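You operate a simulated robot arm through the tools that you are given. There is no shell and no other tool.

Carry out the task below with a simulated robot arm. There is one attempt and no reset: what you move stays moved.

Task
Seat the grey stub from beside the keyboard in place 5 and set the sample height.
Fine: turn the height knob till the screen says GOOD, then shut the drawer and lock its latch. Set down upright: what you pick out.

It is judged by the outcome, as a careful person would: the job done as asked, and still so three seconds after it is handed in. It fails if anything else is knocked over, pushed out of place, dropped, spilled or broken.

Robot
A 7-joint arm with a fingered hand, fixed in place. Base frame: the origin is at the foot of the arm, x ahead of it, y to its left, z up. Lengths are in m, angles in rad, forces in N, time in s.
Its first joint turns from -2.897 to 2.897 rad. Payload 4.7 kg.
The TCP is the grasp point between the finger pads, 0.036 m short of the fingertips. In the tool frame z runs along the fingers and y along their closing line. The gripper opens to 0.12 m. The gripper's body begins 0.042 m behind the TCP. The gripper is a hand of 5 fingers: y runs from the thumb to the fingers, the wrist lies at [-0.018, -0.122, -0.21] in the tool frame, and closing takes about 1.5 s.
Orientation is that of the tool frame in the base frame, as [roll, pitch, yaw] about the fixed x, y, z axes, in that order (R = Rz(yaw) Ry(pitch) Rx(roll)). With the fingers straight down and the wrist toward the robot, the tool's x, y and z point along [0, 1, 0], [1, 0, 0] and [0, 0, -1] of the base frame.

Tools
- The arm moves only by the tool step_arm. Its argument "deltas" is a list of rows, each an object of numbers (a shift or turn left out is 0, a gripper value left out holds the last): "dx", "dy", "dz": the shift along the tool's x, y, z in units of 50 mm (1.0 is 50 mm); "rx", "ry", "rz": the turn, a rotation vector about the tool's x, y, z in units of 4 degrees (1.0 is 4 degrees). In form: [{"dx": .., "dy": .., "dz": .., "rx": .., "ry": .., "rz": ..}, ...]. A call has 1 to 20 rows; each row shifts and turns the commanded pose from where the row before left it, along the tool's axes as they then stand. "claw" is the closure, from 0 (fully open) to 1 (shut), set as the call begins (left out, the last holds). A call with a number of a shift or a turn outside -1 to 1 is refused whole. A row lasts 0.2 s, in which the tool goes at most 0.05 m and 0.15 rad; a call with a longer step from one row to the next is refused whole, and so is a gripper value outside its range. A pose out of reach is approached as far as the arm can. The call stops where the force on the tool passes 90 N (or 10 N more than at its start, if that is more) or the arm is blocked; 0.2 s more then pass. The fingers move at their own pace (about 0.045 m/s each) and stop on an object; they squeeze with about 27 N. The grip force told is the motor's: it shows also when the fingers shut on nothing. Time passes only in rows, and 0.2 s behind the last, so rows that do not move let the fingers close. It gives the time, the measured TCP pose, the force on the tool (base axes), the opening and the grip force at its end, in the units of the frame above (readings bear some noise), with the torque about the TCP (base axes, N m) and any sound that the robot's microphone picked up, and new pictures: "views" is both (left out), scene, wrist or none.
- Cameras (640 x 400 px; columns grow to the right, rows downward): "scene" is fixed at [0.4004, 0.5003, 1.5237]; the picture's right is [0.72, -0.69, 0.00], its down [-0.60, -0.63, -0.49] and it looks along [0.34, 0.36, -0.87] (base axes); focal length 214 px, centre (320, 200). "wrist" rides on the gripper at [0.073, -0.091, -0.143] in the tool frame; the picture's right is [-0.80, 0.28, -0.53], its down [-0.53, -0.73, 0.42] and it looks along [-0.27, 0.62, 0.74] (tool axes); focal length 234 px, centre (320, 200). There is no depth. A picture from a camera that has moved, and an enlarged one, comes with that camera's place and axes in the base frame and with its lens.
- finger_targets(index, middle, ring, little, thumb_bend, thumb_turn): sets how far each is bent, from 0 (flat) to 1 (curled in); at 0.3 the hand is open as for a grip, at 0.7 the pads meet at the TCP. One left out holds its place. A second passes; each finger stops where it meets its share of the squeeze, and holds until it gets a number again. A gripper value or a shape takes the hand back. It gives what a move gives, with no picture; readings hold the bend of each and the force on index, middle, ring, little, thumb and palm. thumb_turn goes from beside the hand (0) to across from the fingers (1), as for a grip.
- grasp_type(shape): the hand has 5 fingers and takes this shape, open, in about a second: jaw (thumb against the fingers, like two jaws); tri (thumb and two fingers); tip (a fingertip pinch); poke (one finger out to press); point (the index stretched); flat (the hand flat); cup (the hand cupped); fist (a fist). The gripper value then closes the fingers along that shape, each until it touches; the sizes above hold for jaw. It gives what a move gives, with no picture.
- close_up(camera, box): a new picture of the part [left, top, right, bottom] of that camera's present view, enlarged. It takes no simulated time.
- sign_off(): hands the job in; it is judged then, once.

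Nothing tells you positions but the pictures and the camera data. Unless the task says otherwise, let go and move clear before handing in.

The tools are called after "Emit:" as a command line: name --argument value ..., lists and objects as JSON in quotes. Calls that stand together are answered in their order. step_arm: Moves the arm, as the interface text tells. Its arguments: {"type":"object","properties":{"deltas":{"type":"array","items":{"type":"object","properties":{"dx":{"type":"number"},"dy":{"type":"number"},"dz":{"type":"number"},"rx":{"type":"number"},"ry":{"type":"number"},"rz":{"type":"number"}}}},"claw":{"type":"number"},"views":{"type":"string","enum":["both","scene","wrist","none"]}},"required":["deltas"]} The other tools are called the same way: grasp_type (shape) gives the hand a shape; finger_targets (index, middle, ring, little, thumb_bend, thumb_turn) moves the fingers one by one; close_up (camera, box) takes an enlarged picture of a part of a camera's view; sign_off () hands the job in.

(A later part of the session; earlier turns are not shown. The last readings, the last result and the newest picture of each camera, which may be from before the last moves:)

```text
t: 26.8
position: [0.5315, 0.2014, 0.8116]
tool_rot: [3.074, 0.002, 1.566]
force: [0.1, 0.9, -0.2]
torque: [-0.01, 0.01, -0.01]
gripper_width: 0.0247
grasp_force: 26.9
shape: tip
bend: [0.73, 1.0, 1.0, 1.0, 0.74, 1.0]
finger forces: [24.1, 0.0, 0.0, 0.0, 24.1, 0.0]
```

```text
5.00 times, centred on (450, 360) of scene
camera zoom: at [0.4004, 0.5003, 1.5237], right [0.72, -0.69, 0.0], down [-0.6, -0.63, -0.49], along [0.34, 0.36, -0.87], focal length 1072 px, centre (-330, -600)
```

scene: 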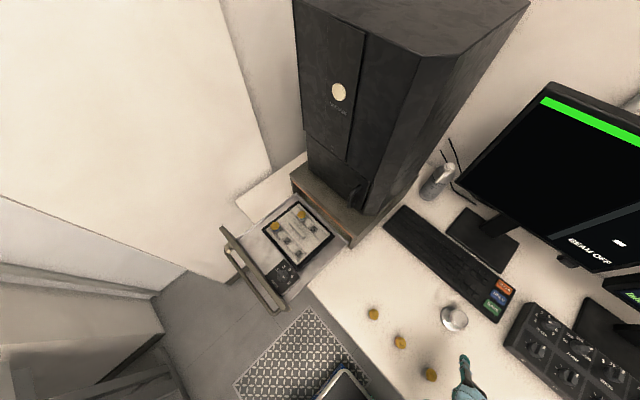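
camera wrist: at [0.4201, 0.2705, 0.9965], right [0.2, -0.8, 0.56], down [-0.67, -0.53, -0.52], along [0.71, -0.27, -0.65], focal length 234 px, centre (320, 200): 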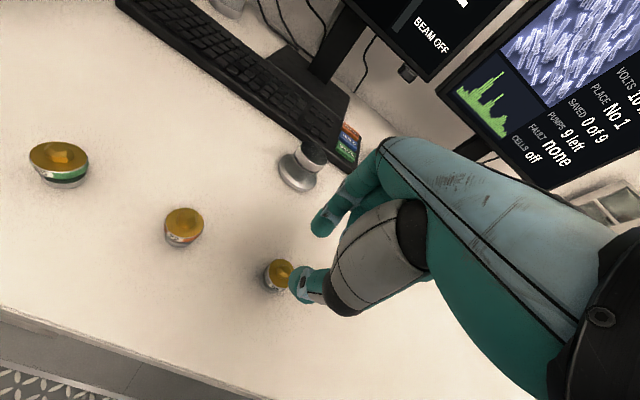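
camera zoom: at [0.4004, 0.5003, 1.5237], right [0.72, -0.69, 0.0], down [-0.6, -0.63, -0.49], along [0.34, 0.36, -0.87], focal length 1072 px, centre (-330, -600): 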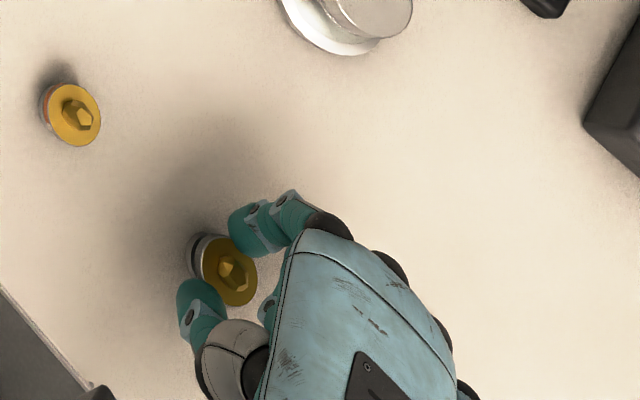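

Both pads hold the stub firmly at 24 N. I'll lift 5 cm and check that it hangs upright.

Emit:
step_arm --deltas '[{"dz": -0.2}, {"dz": -0.4}, {"dz": -0.6}, {"dz": -0.6}, {}]' --views "none"

Emit:
close_up --camera "wrist" --box '[220, 150, 420, 330]'

Emit:
close_up --camera "scene" --box '[390, 320, 510, 400]'

```text
t: 28.0
position: [0.5264, 0.2034, 0.9015]
tool_rot: [3.073, 0.003, 1.565]
force: [-0.1, -1.1, -0.7]
torque: [0.01, -0.01, -0.04]
gripper_width: 0.0247
grasp_force: 27.0
shape: tip
bend: [0.73, 1.0, 1.0, 1.0, 0.74, 1.0]
finger forces: [24.1, 0.0, 0.1, 0.0, 24.1, 0.1]
```

```text
2.22 times, centred on (320, 240) of wrist
camera zoom: at [0.4257, 0.2751, 1.0396], right [0.24, -0.8, 0.54], down [-0.7, -0.53, -0.47], along [0.67, -0.27, -0.69], focal length 520 px, centre (320, 111)
```

zoom: 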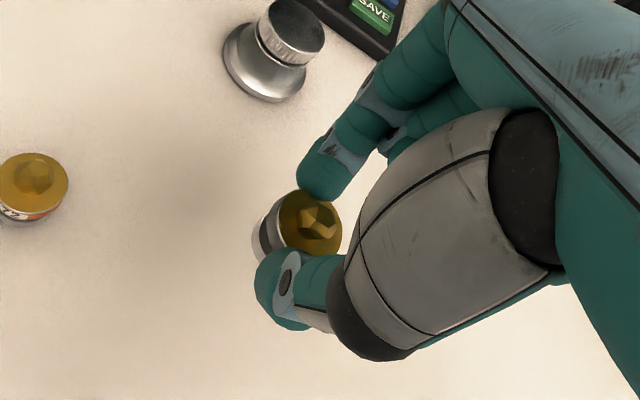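

```text
5.00 times, centred on (450, 360) of scene
camera zoom: at [0.4004, 0.5003, 1.5237], right [0.72, -0.69, 0.0], down [-0.6, -0.63, -0.49], along [0.34, 0.36, -0.87], focal length 1072 px, centre (-330, -600)
```

zoom: 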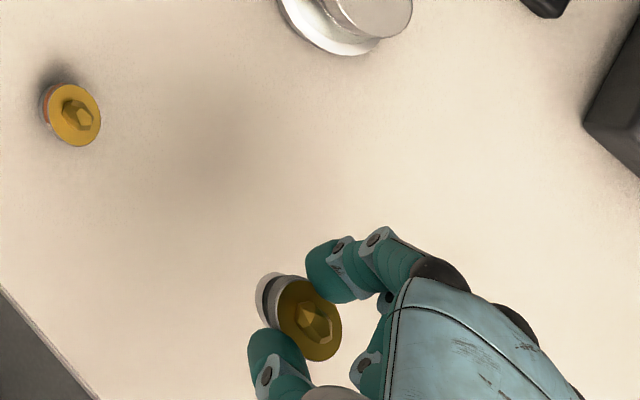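

The stub hangs upright and steady. I'll carry it up and across to the drawer, staying back from the housing, and look at place 5 from there.

Emit:
step_arm --deltas '[{"dz": -0.8}, {"dz": -0.8}, {"dz": -0.8}, {"dx": 0.8, "dy": -0.15}, {"dx": 0.9, "dy": -0.15}, {"dx": 0.9, "dy": -0.15}, {"dx": 0.9, "dy": -0.15}, {"dx": 0.9, "dy": -0.15}, {"dx": 0.9, "dy": -0.15}, {"dx": 0.9, "dy": -0.15}, {"dx": 0.9, "dy": -0.15}, {"dx": 0.9, "dy": -0.1}, {"dx": 0.7, "dy": -0.1}, {}]'

Emit:
close_up --camera "wrist" --box '[140, 60, 380, 260]'

Emit:
close_up --camera "wrist" --box '[480, 80, 640, 220]'

```text
t: 31.0
position: [0.4485, 0.6392, 1.0135]
tool_rot: [3.073, 0.004, 1.566]
force: [0.2, 0.0, -0.2]
torque: [0.01, 0.0, -0.01]
gripper_width: 0.0248
grasp_force: 27.0
shape: tip
bend: [0.73, 1.0, 1.0, 1.0, 0.74, 1.0]
finger forces: [24.0, 0.1, 0.0, 0.1, 24.0, 0.0]
camera wrist: at [0.3484, 0.7106, 1.1527], right [0.24, -0.8, 0.54], down [-0.71, -0.53, -0.47], along [0.67, -0.27, -0.69], focal length 234 px, centre (320, 200)
```

scene: 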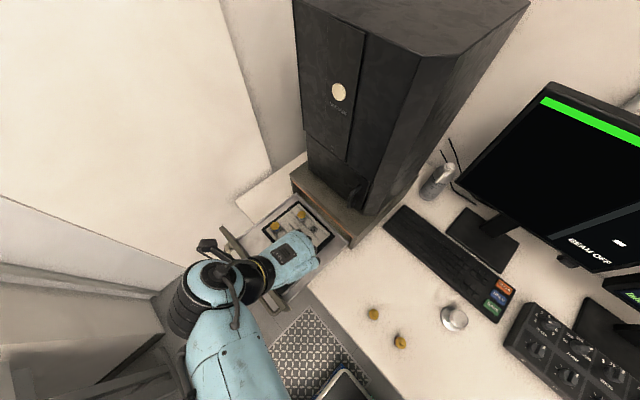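
wrist: 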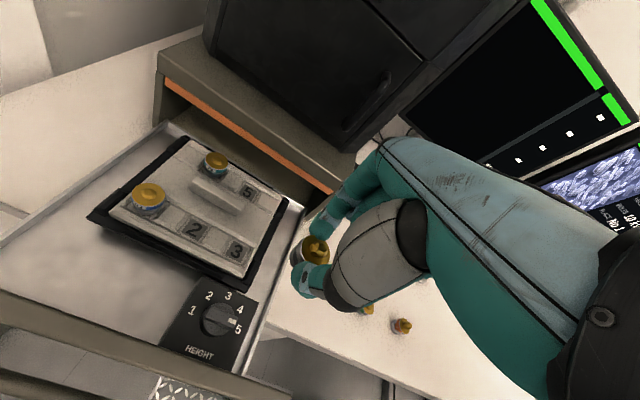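

```text
2.00 times, centred on (260, 160) of wrist
camera zoom: at [0.3484, 0.7106, 1.1527], right [0.24, -0.8, 0.54], down [-0.71, -0.53, -0.47], along [0.67, -0.27, -0.69], focal length 468 px, centre (440, 280)
```

zoom: 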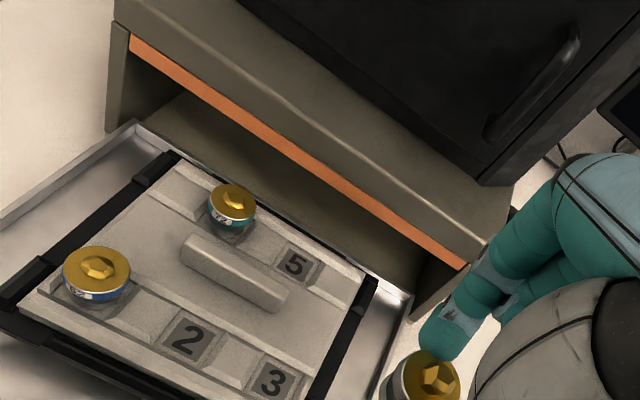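

```text
2.86 times, centred on (560, 150) of wrist
camera zoom: at [0.3484, 0.7106, 1.1527], right [0.24, -0.8, 0.54], down [-0.71, -0.53, -0.47], along [0.67, -0.27, -0.69], focal length 669 px, centre (-366, 343)
```

zoom: 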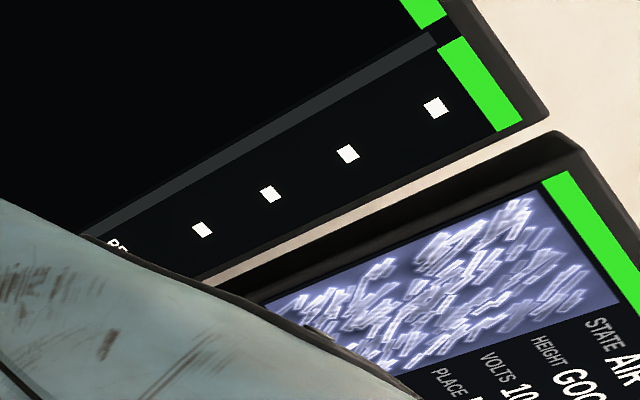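

Place 5 is empty and clearly visible, and the housing roof (z≈0.92) lies below knuckle height. I'll move high over place 5 and compare the stub with the socket in both views.

Emit:
step_arm --deltas '[{"dx": 0.37, "dy": 0.55}, {"dx": 0.37, "dy": 0.55}, {"dx": 0.37, "dy": 0.55}, {"dx": 0.37, "dy": 0.6, "dz": 0.2}, {}]'

Emit:
close_up --camera "wrist" --box '[180, 160, 380, 320]'

Emit:
close_up --camera "scene" --box '[255, 180, 375, 280]'

```text
t: 32.2
position: [0.5618, 0.7127, 1.0124]
tool_rot: [3.074, 0.001, 1.565]
force: [0.2, -0.8, -0.4]
torque: [-0.03, 0.04, 0.01]
gripper_width: 0.0246
grasp_force: 27.5
shape: tip
bend: [0.73, 1.0, 1.0, 1.0, 0.74, 1.0]
finger forces: [24.0, 0.1, 0.1, 0.0, 24.1, 0.0]
camera wrist: at [0.4612, 0.7854, 1.1504], right [0.24, -0.8, 0.54], down [-0.71, -0.53, -0.47], along [0.67, -0.27, -0.69], focal length 234 px, centre (320, 200)
```

scene: 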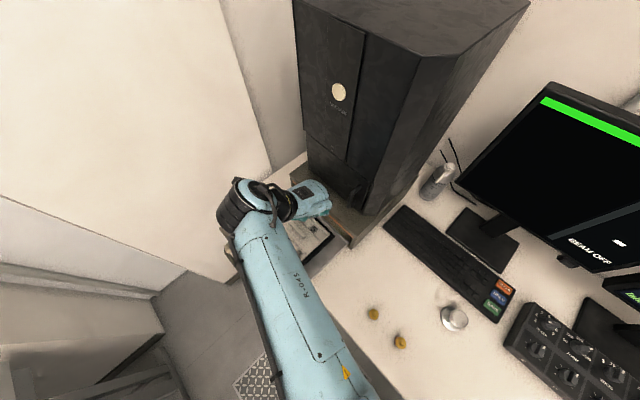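
wrist: 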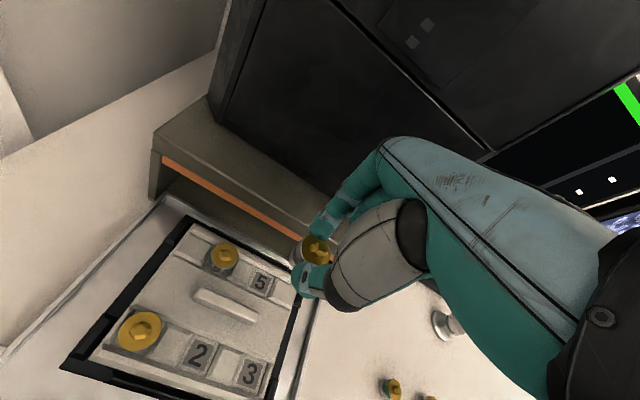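

```text
2.50 times, centred on (280, 240) of wrist
camera zoom: at [0.4612, 0.7854, 1.1504], right [0.24, -0.8, 0.54], down [-0.71, -0.53, -0.47], along [0.67, -0.27, -0.69], focal length 585 px, centre (420, 100)
```

zoom: 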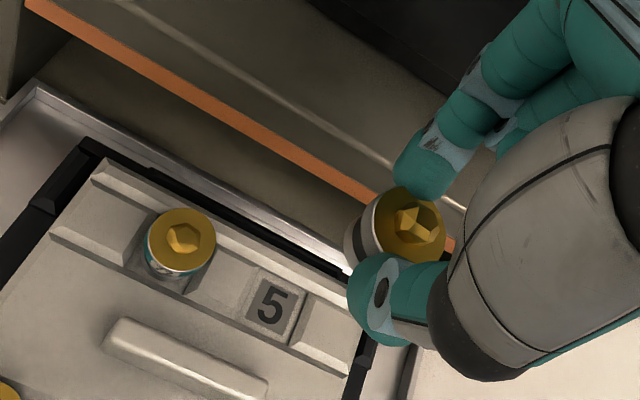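

```text
4.00 times, centred on (315, 230) of scene
camera zoom: at [0.4004, 0.5003, 1.5237], right [0.72, -0.69, 0.0], down [-0.6, -0.63, -0.49], along [0.34, 0.36, -0.87], focal length 858 px, centre (340, 80)
```

zoom: 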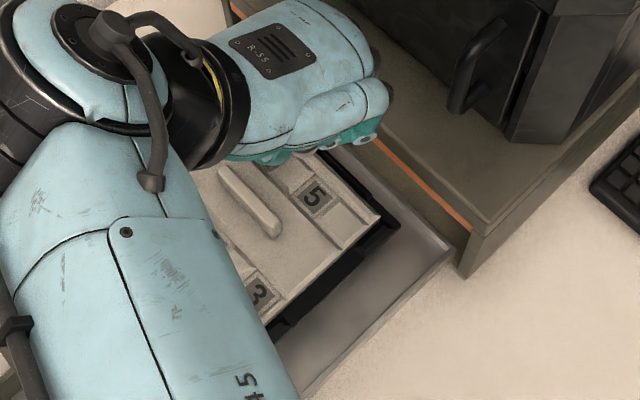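

The wrist view puts the stub within about 2 mm of being directly over place 5. I'll correct that and descend most of the way straight down, then check again.

Emit:
step_arm --deltas '[{"dx": 0.04, "dy": 0.02}, {"dz": 0.4, "dy": -0.0275}, {"dz": 0.4, "dy": -0.0275}, {"dz": 0.4, "dy": -0.0275}, {}]' --views "wrist"

Emit:
close_up --camera "wrist" --box '[180, 160, 380, 320]'

Emit:
close_up --camera "scene" --box '[255, 180, 375, 280]'

```text
t: 33.4
position: [0.5623, 0.7129, 0.9536]
tool_rot: [3.074, 0.002, 1.565]
force: [0.2, -0.2, -1.3]
torque: [0.03, -0.05, 0.0]
gripper_width: 0.0246
grasp_force: 27.2
shape: tip
bend: [0.73, 1.0, 1.0, 1.0, 0.74, 1.0]
finger forces: [24.2, 0.1, 0.0, 0.1, 24.1, 0.0]
camera wrist: at [0.4626, 0.7849, 1.0913], right [0.24, -0.8, 0.54], down [-0.71, -0.53, -0.47], along [0.67, -0.27, -0.69], focal length 234 px, centre (320, 200)
```

wrist: 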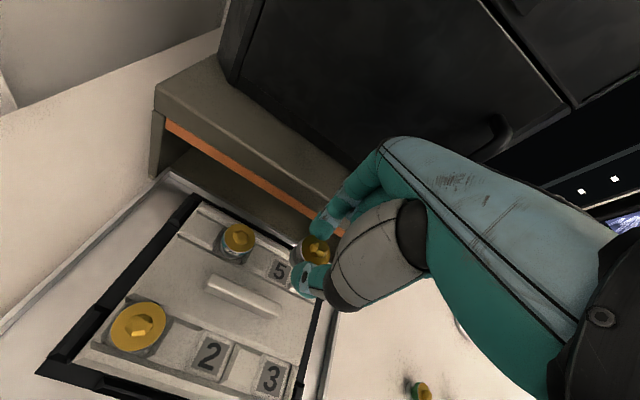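

```text
2.50 times, centred on (280, 240) of wrist
camera zoom: at [0.4626, 0.7849, 1.0913], right [0.24, -0.8, 0.54], down [-0.71, -0.53, -0.47], along [0.67, -0.27, -0.69], focal length 585 px, centre (420, 100)
```

zoom: 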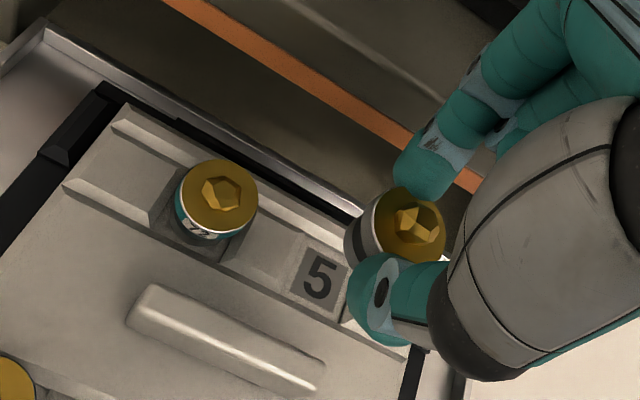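

```text
4.00 times, centred on (315, 230) of scene
camera zoom: at [0.4004, 0.5003, 1.5237], right [0.72, -0.69, 0.0], down [-0.6, -0.63, -0.49], along [0.34, 0.36, -0.87], focal length 858 px, centre (340, 80)
```

zoom: 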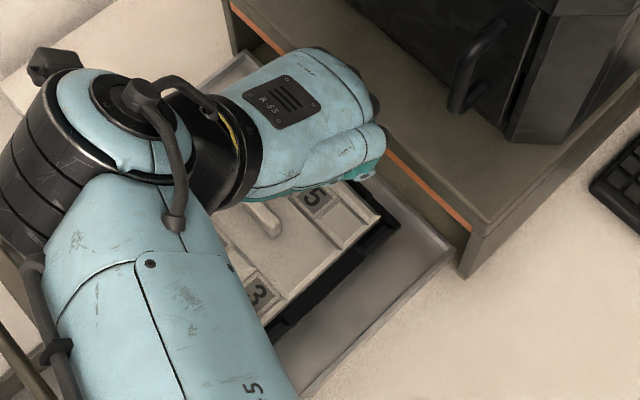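

The stub (about 25 mm across, smaller than the seated ones) is in line with place 5 to within a millimetre or so. I'll go down another 30 mm and re-check.

Emit:
step_arm --deltas '[{"dz": 0.3, "dy": -0.0205, "dx": 0.01}, {"dz": 0.3, "dy": -0.0205}, {}]' --views "none"

Emit:
close_up --camera "wrist" --box '[200, 170, 360, 300]'

Emit:
close_up --camera "scene" --box '[275, 190, 355, 250]'

```text
t: 34.2
position: [0.5627, 0.7139, 0.923]
tool_rot: [3.074, 0.002, 1.565]
force: [-0.5, 0.9, -1.0]
torque: [-0.01, -0.01, -0.02]
gripper_width: 0.0246
grasp_force: 26.8
shape: tip
bend: [0.73, 1.0, 1.0, 1.0, 0.74, 1.0]
finger forces: [24.2, 0.1, 0.1, 0.0, 24.2, 0.0]
```

```text
3.08 times, centred on (280, 235) of wrist
camera zoom: at [0.4629, 0.7857, 1.0609], right [0.24, -0.8, 0.54], down [-0.71, -0.53, -0.47], along [0.67, -0.27, -0.69], focal length 720 px, centre (443, 92)
```

zoom: 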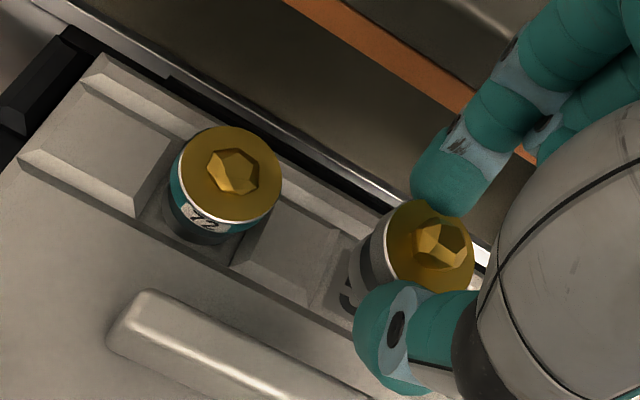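

```text
6.67 times, centred on (315, 220) of scene
camera zoom: at [0.4004, 0.5003, 1.5237], right [0.72, -0.69, 0.0], down [-0.6, -0.63, -0.49], along [0.34, 0.36, -0.87], focal length 1430 px, centre (353, 67)
```

zoom: 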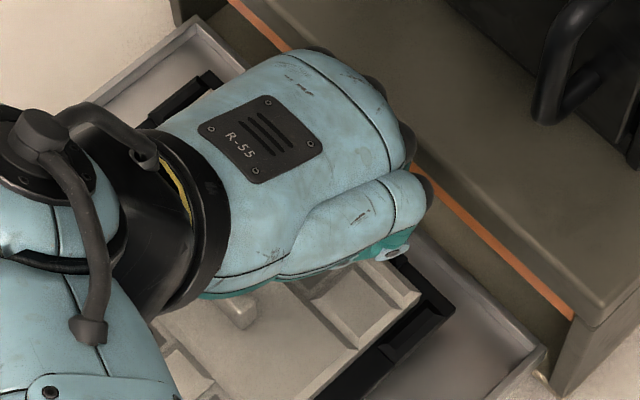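

Still aligned; around 2 cm left. I'll go down in small steps watching force.

Emit:
step_arm --deltas '[{"dz": 0.1, "dy": -0.007}, {"dz": 0.1, "dy": -0.007}, {}]' --views "none"

Emit:
close_up --camera "wrist" --box '[200, 170, 360, 300]'

```text
t: 35.0
position: [0.5618, 0.7133, 0.9128]
tool_rot: [3.074, 0.001, 1.565]
force: [-0.8, 0.5, -0.8]
torque: [-0.02, -0.01, -0.04]
gripper_width: 0.0244
grasp_force: 26.7
shape: tip
bend: [0.73, 1.0, 1.0, 1.0, 0.74, 1.0]
finger forces: [24.2, 0.0, 0.1, 0.1, 24.0, 0.1]
```

```text
3.08 times, centred on (280, 235) of wrist
camera zoom: at [0.4624, 0.786, 1.0513], right [0.24, -0.8, 0.54], down [-0.71, -0.53, -0.47], along [0.67, -0.27, -0.69], focal length 720 px, centre (443, 92)
```

zoom: 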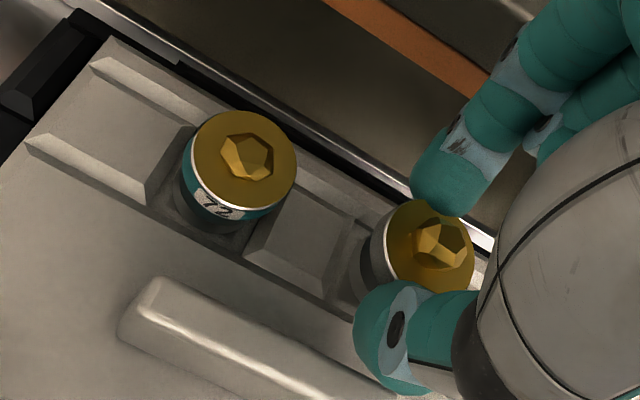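

Emit:
step_arm --deltas '[{"dz": 0.06, "dy": -0.004}, {"dz": 0.06, "dy": -0.004}, {}]' --views "none"

Emit:
close_up --camera "wrist" --box '[200, 170, 360, 300]'

```text
t: 35.8
position: [0.5639, 0.7134, 0.9065]
tool_rot: [3.075, 0.001, 1.566]
force: [-0.9, -0.5, 0.1]
torque: [-0.02, 0.0, -0.02]
gripper_width: 0.0245
grasp_force: 26.9
shape: tip
bend: [0.73, 1.0, 1.0, 1.0, 0.74, 1.0]
finger forces: [24.1, 0.1, 0.1, 0.0, 24.0, 0.0]
```

```text
3.08 times, centred on (280, 235) of wrist
camera zoom: at [0.463, 0.7856, 1.0447], right [0.24, -0.8, 0.54], down [-0.71, -0.53, -0.47], along [0.67, -0.27, -0.69], focal length 720 px, centre (443, 92)
```

zoom: 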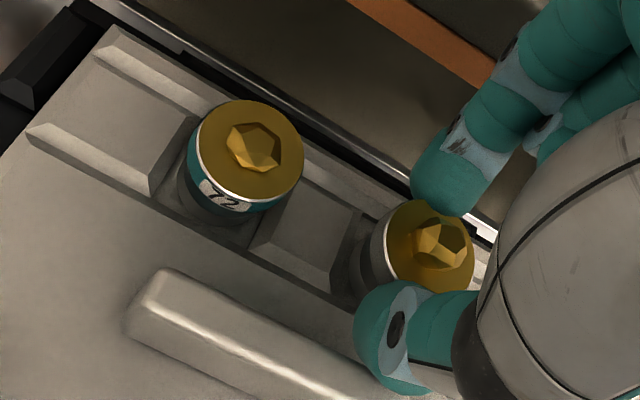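

Emit:
step_arm --deltas '[{"dz": 0.05, "dy": -0.003}, {"dz": 0.05, "dy": -0.003}, {}]' --views "none"

Emit:
close_up --camera "wrist" --box '[200, 170, 360, 300]'

```text
t: 36.6
position: [0.5641, 0.7124, 0.902]
tool_rot: [3.074, 0.001, 1.565]
force: [0.5, 0.2, 2.1]
torque: [0.02, -0.06, 0.01]
gripper_width: 0.0247
grasp_force: 27.0
shape: tip
bend: [0.73, 1.0, 1.0, 1.0, 0.75, 1.0]
finger forces: [25.9, 0.1, 0.0, 0.0, 24.3, 0.0]
```

```text
3.08 times, centred on (280, 235) of wrist
camera zoom: at [0.4635, 0.7856, 1.04], right [0.24, -0.8, 0.54], down [-0.71, -0.53, -0.47], along [0.67, -0.27, -0.69], focal length 720 px, centre (443, 92)
```

zoom: 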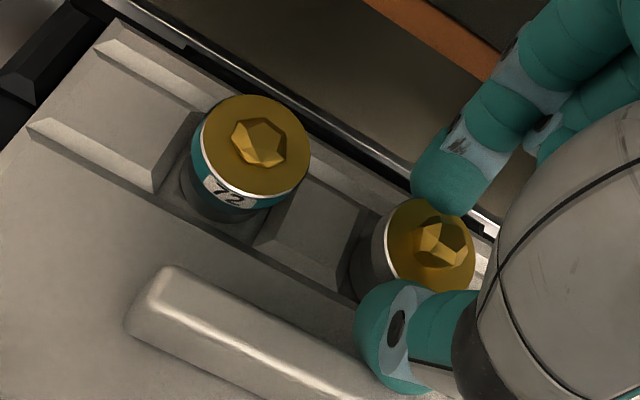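

First light contact (2 N). I'll press down gently by another 2 mm to see if it's on the seat.

Emit:
step_arm --deltas '[{"dz": 0.04, "dy": -0.003}, {}]' --views "none"

Emit:
close_up --camera "wrist" --box '[240, 190, 360, 290]'

```text
t: 37.2
position: [0.5638, 0.7126, 0.9006]
tool_rot: [3.074, 0.003, 1.567]
force: [1.7, -3.7, 8.1]
torque: [-0.07, -0.09, -0.02]
gripper_width: 0.0249
grasp_force: 26.7
shape: tip
bend: [0.73, 1.0, 1.0, 1.0, 0.75, 1.0]
finger forces: [26.9, 0.1, 0.0, 0.1, 25.9, 0.0]
```

```text
4.00 times, centred on (300, 240) of wrist
camera zoom: at [0.4633, 0.7852, 1.0384], right [0.24, -0.8, 0.54], down [-0.71, -0.53, -0.47], along [0.67, -0.27, -0.69], focal length 937 px, centre (400, 40)
```

zoom: 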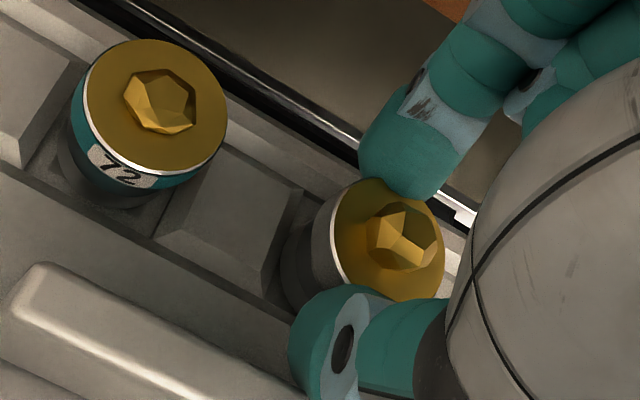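

The contact pushes the tool toward −y, so the stub is riding the chamfer on the +y side. I'll nudge 1.5 mm toward −y and watch the side force.

Emit:
step_arm --deltas '[{"dx": -0.03, "dy": 0.012}, {}]' --views "none"

Emit:
step_arm --deltas '[{"dz": 0.03, "dy": -0.002}, {}]' --views "none"

Emit:
close_up --camera "wrist" --box '[240, 190, 360, 290]'

```text
t: 37.8
position: [0.5649, 0.7104, 0.8997]
tool_rot: [3.074, 0.002, 1.565]
force: [-0.3, -2.1, 6.8]
torque: [-0.01, -0.03, 0.01]
gripper_width: 0.0246
grasp_force: 26.5
shape: tip
bend: [0.73, 1.0, 1.0, 1.0, 0.75, 1.0]
finger forces: [26.2, 0.0, 0.1, 0.0, 26.3, 0.0]
```

```text
t: 38.4
position: [0.5648, 0.7117, 0.8991]
tool_rot: [3.073, 0.001, 1.565]
force: [-1.4, -3.0, 10.7]
torque: [-0.06, 0.03, -0.06]
gripper_width: 0.0247
grasp_force: 26.8
shape: tip
bend: [0.73, 1.0, 1.0, 1.0, 0.75, 1.0]
finger forces: [26.6, 0.1, 0.1, 0.0, 27.0, 0.0]
```

```text
4.00 times, centred on (300, 240) of wrist
camera zoom: at [0.4637, 0.7839, 1.0375], right [0.24, -0.8, 0.54], down [-0.7, -0.53, -0.47], along [0.67, -0.27, -0.69], focal length 937 px, centre (400, 40)
```

zoom: 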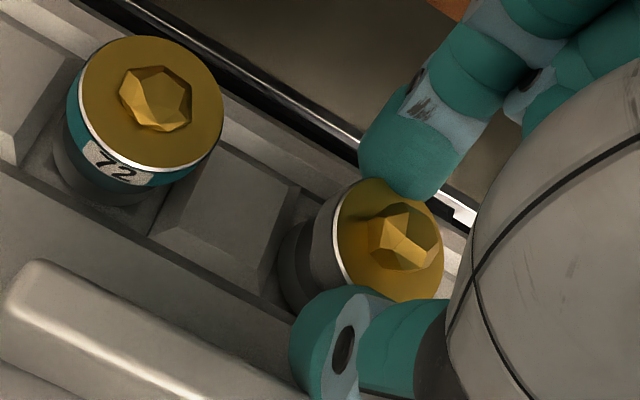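

Emit:
step_arm --deltas '[{"dx": -0.04}, {}]' --views "none"

Emit:
close_up --camera "wrist" --box '[240, 190, 360, 290]'

```text
t: 39.0
position: [0.564, 0.7096, 0.8984]
tool_rot: [3.074, 0.001, 1.567]
force: [0.5, 2.0, 6.0]
torque: [0.06, 0.0, -0.03]
gripper_width: 0.0247
grasp_force: 26.9
shape: tip
bend: [0.73, 1.0, 1.0, 1.0, 0.75, 1.0]
finger forces: [26.8, 0.0, 0.0, 0.0, 26.0, 0.1]
```

```text
4.00 times, centred on (300, 240) of wrist
camera zoom: at [0.4636, 0.7824, 1.0366], right [0.24, -0.8, 0.54], down [-0.7, -0.53, -0.47], along [0.67, -0.27, -0.69], focal length 937 px, centre (400, 40)
```

zoom: 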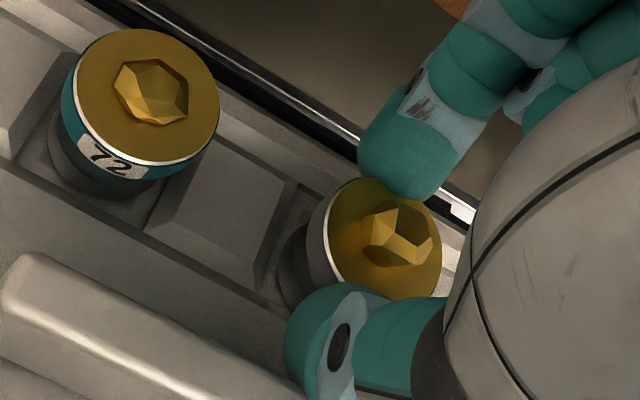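

Side force has reversed sign, so it's now within the socket. I'll centre by half a millimetre and press down a little more.

Emit:
step_arm --deltas '[{"dx": 0.014}, {"dz": 0.06, "dy": -0.004}, {}]' --views "none"

Emit:
close_up --camera "wrist" --box '[240, 190, 360, 290]'

```text
t: 39.8
position: [0.5638, 0.7097, 0.8974]
tool_rot: [3.071, -0.001, 1.564]
force: [1.1, -0.4, 17.2]
torque: [0.02, -0.03, -0.03]
gripper_width: 0.0251
grasp_force: 27.4
shape: tip
bend: [0.73, 1.0, 1.0, 1.0, 0.75, 1.0]
finger forces: [28.1, 0.0, 0.1, 0.0, 28.1, 0.1]
```

```text
4.00 times, centred on (300, 240) of wrist
camera zoom: at [0.4633, 0.7824, 1.0355], right [0.24, -0.81, 0.54], down [-0.7, -0.53, -0.47], along [0.67, -0.27, -0.69], focal length 937 px, centre (400, 40)
```

zoom: 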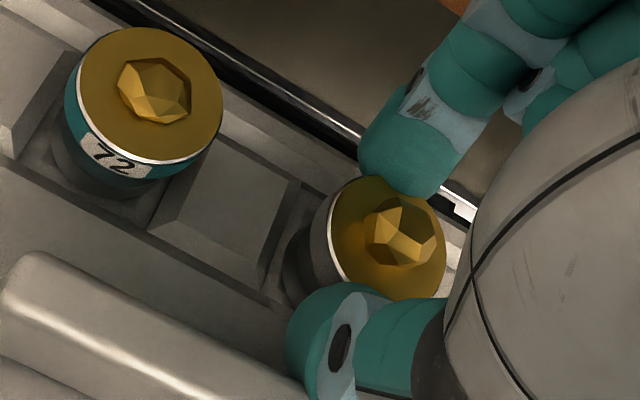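

Pressing gives pure vertical support with no side force: the stub is seated. I'll relax the pressure and open the pinch a little.

Emit:
step_arm --deltas '[{"dz": -0.05, "dy": 0.003}, {}]' --views "none"

Emit:
step_arm --deltas '[{}, {}, {}]' --claw 0.7 --views "wrist"

Emit:
close_up --camera "wrist" --box '[240, 190, 360, 290]'

```text
t: 40.4
position: [0.5634, 0.7102, 0.8974]
tool_rot: [3.072, 0.0, 1.566]
force: [1.6, 0.6, 11.2]
torque: [-0.01, -0.04, 0.0]
gripper_width: 0.0253
grasp_force: 27.0
shape: tip
bend: [0.73, 1.0, 1.0, 1.0, 0.75, 1.0]
finger forces: [28.4, 0.0, 0.0, 0.0, 26.7, 0.0]
```

```text
t: 41.2
position: [0.5638, 0.7101, 0.8958]
tool_rot: [3.073, 0.003, 1.564]
force: [1.8, 0.5, 0.1]
torque: [-0.03, -0.03, 0.01]
gripper_width: 0.0358
grasp_force: 0.0
shape: tip
bend: [0.73, 0.98, 0.99, 0.99, 0.75, 1.0]
finger forces: [0.0, 0.0, 0.0, 0.0, 1.1, 0.0]
camera wrist: at [0.4633, 0.7829, 1.035], right [0.24, -0.8, 0.55], down [-0.71, -0.53, -0.47], along [0.67, -0.27, -0.69], focal length 234 px, centre (320, 200)
```

wrist: 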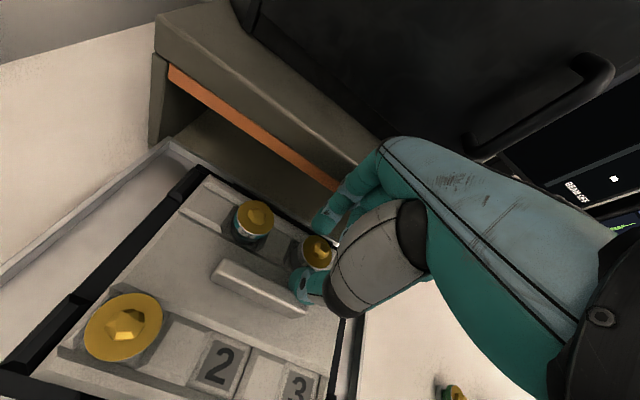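

```text
4.00 times, centred on (300, 240) of wrist
camera zoom: at [0.4633, 0.7829, 1.035], right [0.24, -0.8, 0.55], down [-0.71, -0.53, -0.47], along [0.67, -0.27, -0.69], focal length 937 px, centre (400, 40)
```

zoom: 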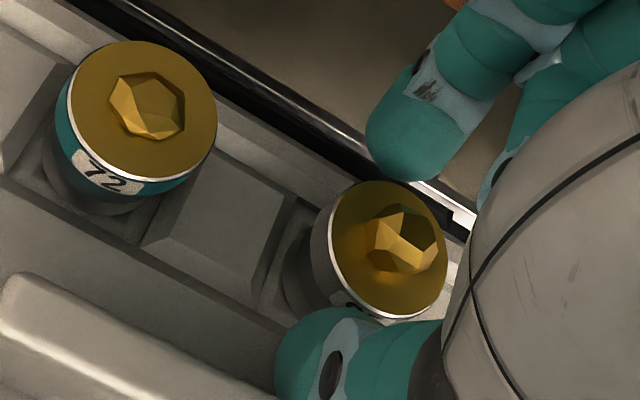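

Released; the stub stands upright in place 5. The thumb brushes the plate lightly, so I'll rise straight up slowly.

Emit:
step_arm --deltas '[{"dz": -0.1, "dy": 0.007}, {"dz": -0.1, "dy": 0.007}, {}]' --views "none"

Emit:
close_up --camera "wrist" --box '[240, 190, 360, 290]'

```text
t: 42.0
position: [0.5642, 0.7103, 0.9067]
tool_rot: [3.073, 0.002, 1.565]
force: [-0.7, -0.5, -1.0]
torque: [-0.02, 0.01, 0.0]
gripper_width: 0.036
grasp_force: 0.2
shape: tip
bend: [0.73, 0.98, 0.99, 0.99, 0.74, 1.0]
finger forces: [0.1, 0.0, 0.1, 0.0, 0.0, 0.1]
```

```text
4.00 times, centred on (300, 240) of wrist
camera zoom: at [0.4634, 0.783, 1.0451], right [0.24, -0.8, 0.54], down [-0.71, -0.53, -0.47], along [0.67, -0.27, -0.69], focal length 937 px, centre (400, 40)
```

zoom: 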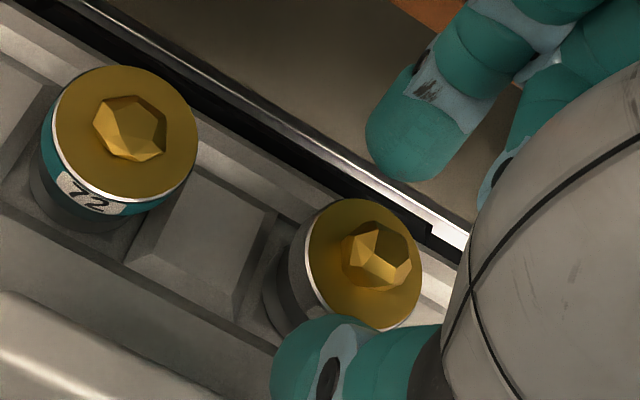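

The stub stays put as the hand rises. Moving clear to read the screen and look over the tray.

Emit:
step_arm --deltas '[{"dz": -0.3, "dy": 0.02}, {"dz": -0.6, "dy": 0.04}, {"dz": -0.8, "dy": 0.055}, {"dz": -0.6, "dy": -0.5, "dx": -0.3}, {"dy": -0.8, "dx": -0.4}, {"dy": -0.8, "dx": -0.4}, {"dy": -0.6, "dx": -0.3}, {}]'

Emit:
close_up --camera "wrist" --box '[460, 60, 640, 240]'

Emit:
close_up --camera "wrist" --box '[100, 80, 340, 240]'

```text
t: 43.8
position: [0.4275, 0.643, 1.0128]
tool_rot: [3.074, 0.003, 1.566]
force: [-0.5, -0.1, -0.4]
torque: [-0.01, -0.01, 0.01]
gripper_width: 0.0361
grasp_force: 0.0
shape: tip
bend: [0.73, 0.98, 0.99, 0.99, 0.74, 1.0]
finger forces: [0.0, 0.0, 0.1, 0.0, 0.0, 0.0]
camera wrist: at [0.3276, 0.7148, 1.1511], right [0.24, -0.8, 0.54], down [-0.71, -0.53, -0.47], along [0.67, -0.27, -0.69], focal length 234 px, centre (320, 200)
```

scene: 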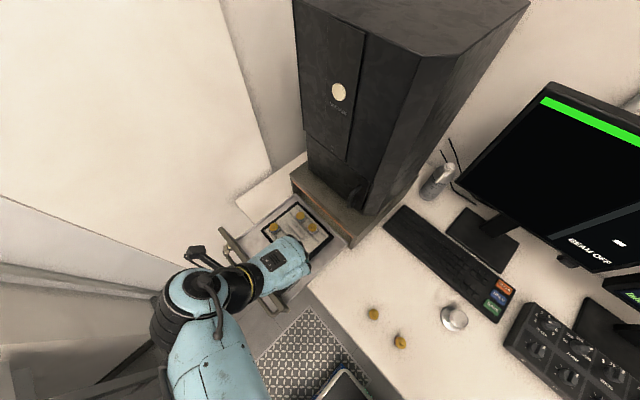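
wrist: 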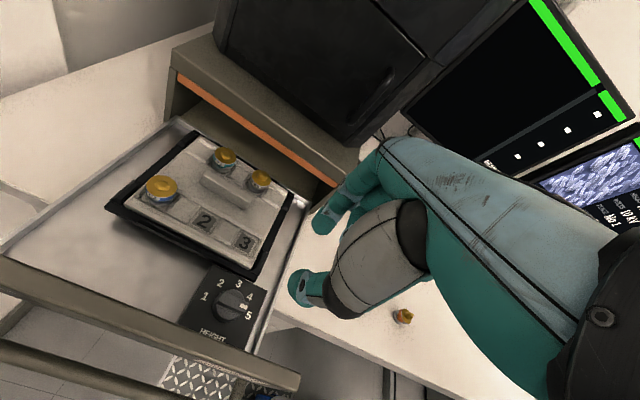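

```text
2.22 times, centred on (550, 150) of wrist
camera zoom: at [0.3276, 0.7148, 1.1511], right [0.24, -0.8, 0.54], down [-0.71, -0.53, -0.47], along [0.67, -0.27, -0.69], focal length 520 px, centre (-191, 311)
```

zoom: 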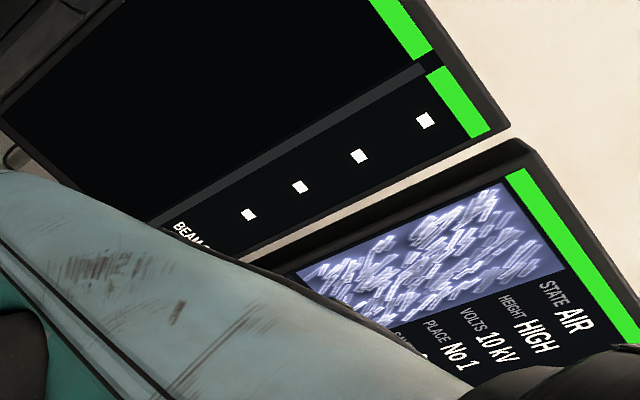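

```text
2.50 times, centred on (220, 160) of wrist
camera zoom: at [0.3276, 0.7148, 1.1511], right [0.24, -0.8, 0.54], down [-0.71, -0.53, -0.47], along [0.67, -0.27, -0.69], focal length 585 px, centre (570, 300)
```

zoom: 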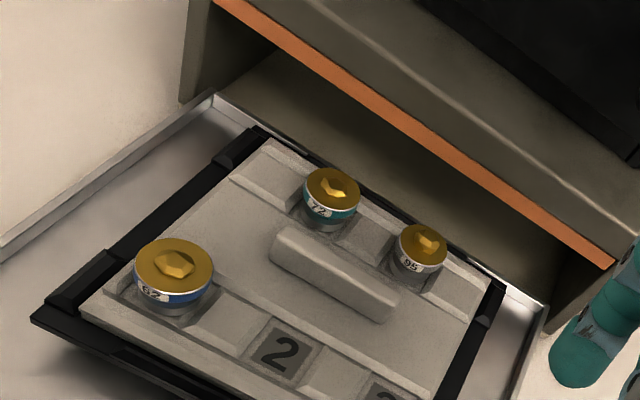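

The grey stub 95 is seated upright in place 5 and the screen now says HEIGHT HIGH, so the knob (now about 4.4) must be turned. I'll level the hand and take a close look at the knob.

Emit:
step_arm --deltas '[{"rx": 1.0, "dx": -0.32, "dy": -0.1, "dz": 0.5}, {"dx": -0.32, "dy": -0.1, "dz": 0.55}, {}]' --views "wrist"

Emit:
close_up --camera "wrist" --box '[140, 180, 320, 340]'

Emit:
close_up --camera "wrist" --box '[460, 60, 640, 240]'

```text
t: 44.6
position: [0.4182, 0.6082, 0.9602]
tool_rot: [-3.139, -0.001, 1.565]
force: [-0.4, -0.2, -0.3]
torque: [0.03, -0.01, 0.03]
gripper_width: 0.0364
grasp_force: 0.1
shape: tip
bend: [0.73, 0.98, 0.99, 0.99, 0.74, 1.0]
finger forces: [0.1, 0.0, 0.0, 0.0, 0.0, 0.0]
camera wrist: at [0.3279, 0.6803, 1.1059], right [0.28, -0.8, 0.53], down [-0.74, -0.53, -0.42], along [0.62, -0.27, -0.74], focal length 234 px, centre (320, 200)
```

wrist: 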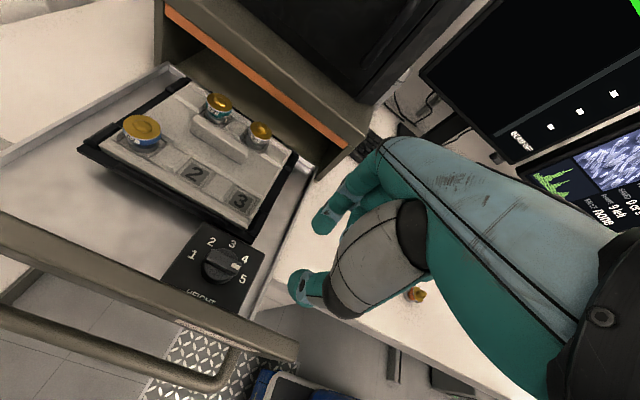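

```text
2.50 times, centred on (230, 260) of wrist
camera zoom: at [0.3279, 0.6803, 1.1059], right [0.28, -0.8, 0.53], down [-0.74, -0.53, -0.42], along [0.62, -0.27, -0.74], focal length 585 px, centre (545, 50)
```

zoom: 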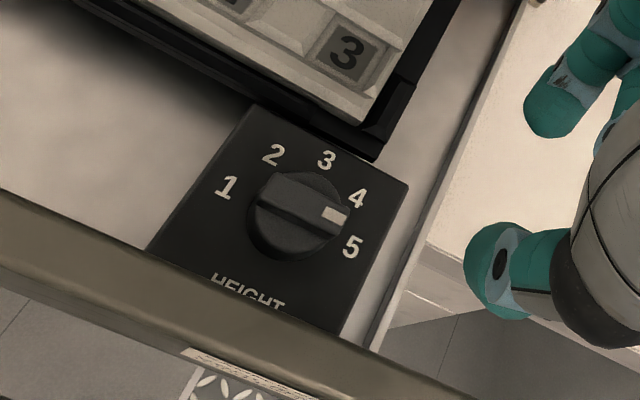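

```text
2.22 times, centred on (550, 150) of wrist
camera zoom: at [0.3279, 0.6803, 1.1059], right [0.28, -0.8, 0.53], down [-0.74, -0.53, -0.42], along [0.62, -0.27, -0.74], focal length 520 px, centre (-191, 311)
```

zoom: 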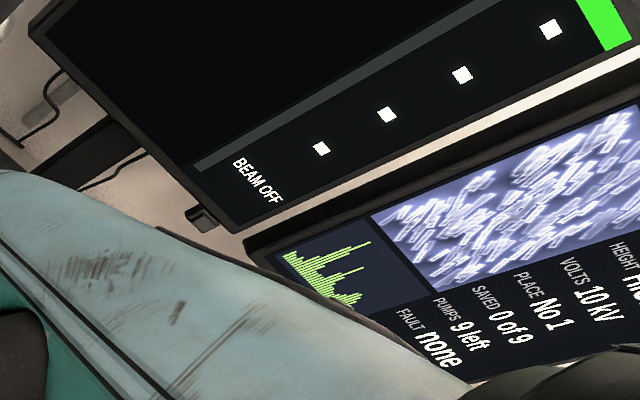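

The ridge-shaped knob is centred near (0.398, 0.663), pointing at about 4.7, ridge top near z 0.866. I'll hover the pinch over it, fingers straddling the ridge, and check the alignment.

Emit:
step_arm --deltas '[{"dx": 0.6, "dy": -0.25}, {"dx": 0.58, "dy": -0.25}, {"rz": -1}, {"rz": -1}, {"rz": -1}, {"rz": -0.22}, {}]'

Emit:
close_up --camera "wrist" --box '[220, 180, 400, 340]'

Emit:
close_up --camera "scene" --box '[215, 215, 335, 315]'

```text
t: 46.2
position: [0.3938, 0.6678, 0.9612]
tool_rot: [-3.14, 0.003, 1.792]
force: [-0.5, -0.3, 0.5]
torque: [0.01, 0.0, 0.0]
gripper_width: 0.0361
grasp_force: 0.1
shape: tip
bend: [0.73, 0.98, 0.99, 0.99, 0.74, 1.0]
finger forces: [0.0, 0.0, 0.0, 0.0, 0.0, 0.1]
camera wrist: at [0.2889, 0.7181, 1.1061], right [0.45, -0.72, 0.53], down [-0.6, -0.68, -0.42], along [0.66, -0.13, -0.74], focal length 234 px, centre (320, 200)
```

scene: 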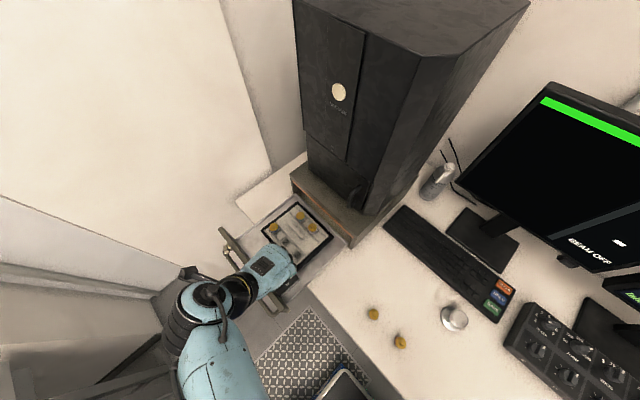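
wrist: 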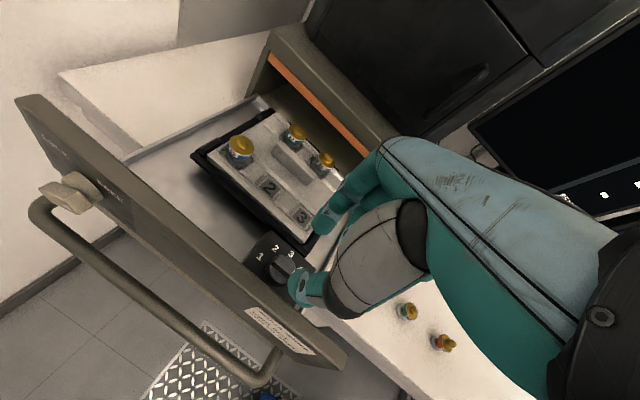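

```text
2.50 times, centred on (310, 260) of wrist
camera zoom: at [0.2889, 0.7181, 1.1061], right [0.45, -0.72, 0.53], down [-0.6, -0.68, -0.42], along [0.66, -0.13, -0.74], focal length 585 px, centre (345, 50)
```

zoom: 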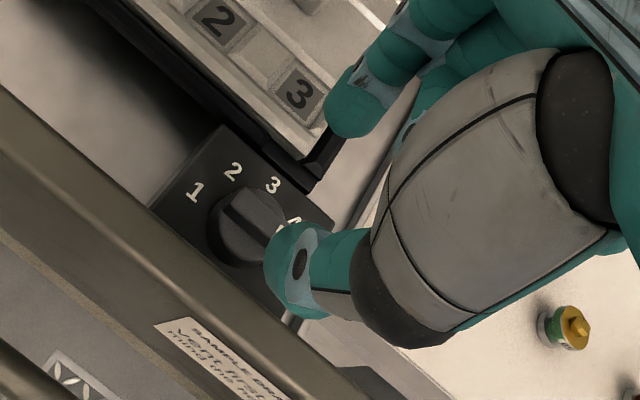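

```text
4.00 times, centred on (275, 265) of scene
camera zoom: at [0.4004, 0.5003, 1.5237], right [0.72, -0.69, 0.0], down [-0.6, -0.63, -0.49], along [0.34, 0.36, -0.87], focal length 858 px, centre (500, -60)
```

zoom: 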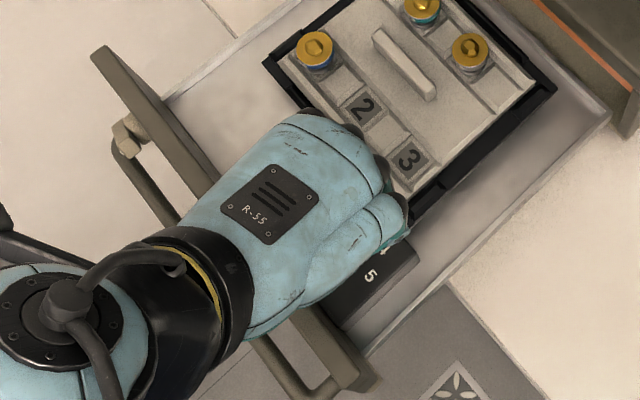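

Emit:
close_up --camera "wrist" --box '[240, 220, 320, 290]'

```text
5.71 times, centred on (280, 255) of wrist
camera zoom: at [0.2889, 0.7181, 1.1061], right [0.45, -0.72, 0.53], down [-0.6, -0.68, -0.42], along [0.66, -0.13, -0.74], focal length 1338 px, centre (549, -114)
```

zoom: 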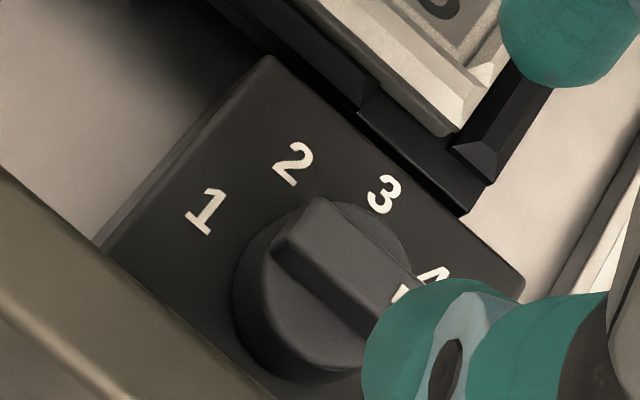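

The close view shows the ridge pointing nearly at 5 (about 4.9). I'll align the pinch with the ridge and descend part way.

Emit:
step_arm --deltas '[{"rz": 1, "dy": -0.036, "dx": 0.024}, {"rz": 1}, {"dz": 0.4}, {"dz": 0.4}, {}]' --views "none"

Emit:
close_up --camera "wrist" --box '[240, 190, 360, 300]'

Emit:
close_up --camera "scene" --box '[215, 215, 335, 315]'

```text
t: 47.4
position: [0.3929, 0.6697, 0.9216]
tool_rot: [-3.138, 0.001, 1.648]
force: [8.6, -0.3, 7.3]
torque: [0.0, 0.2, -0.01]
gripper_width: 0.0336
grasp_force: 0.0
shape: tip
bend: [0.73, 0.98, 0.99, 0.99, 0.77, 1.0]
finger forces: [0.0, 0.1, 0.0, 0.1, 10.8, 0.0]
```

```text
3.64 times, centred on (300, 245) of wrist
camera zoom: at [0.2962, 0.7332, 1.0663], right [0.34, -0.78, 0.52], down [-0.69, -0.59, -0.42], along [0.64, -0.22, -0.74], focal length 852 px, centre (393, 36)
```

zoom: 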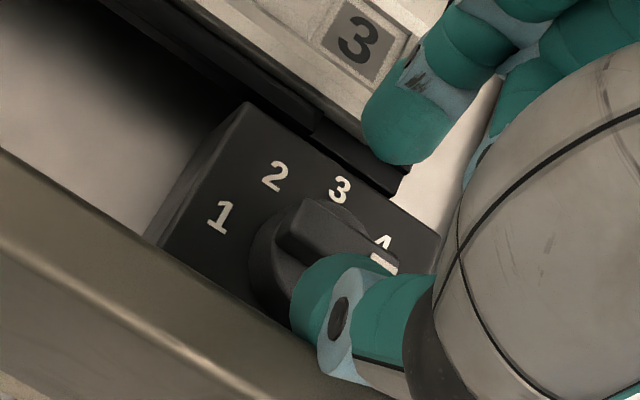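

```text
4.00 times, centred on (275, 265) of scene
camera zoom: at [0.4004, 0.5003, 1.5237], right [0.72, -0.69, 0.0], down [-0.6, -0.63, -0.49], along [0.34, 0.36, -0.87], focal length 858 px, centre (500, -60)
```

zoom: 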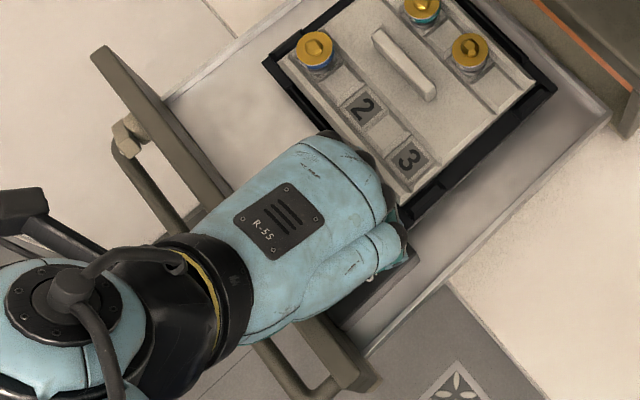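

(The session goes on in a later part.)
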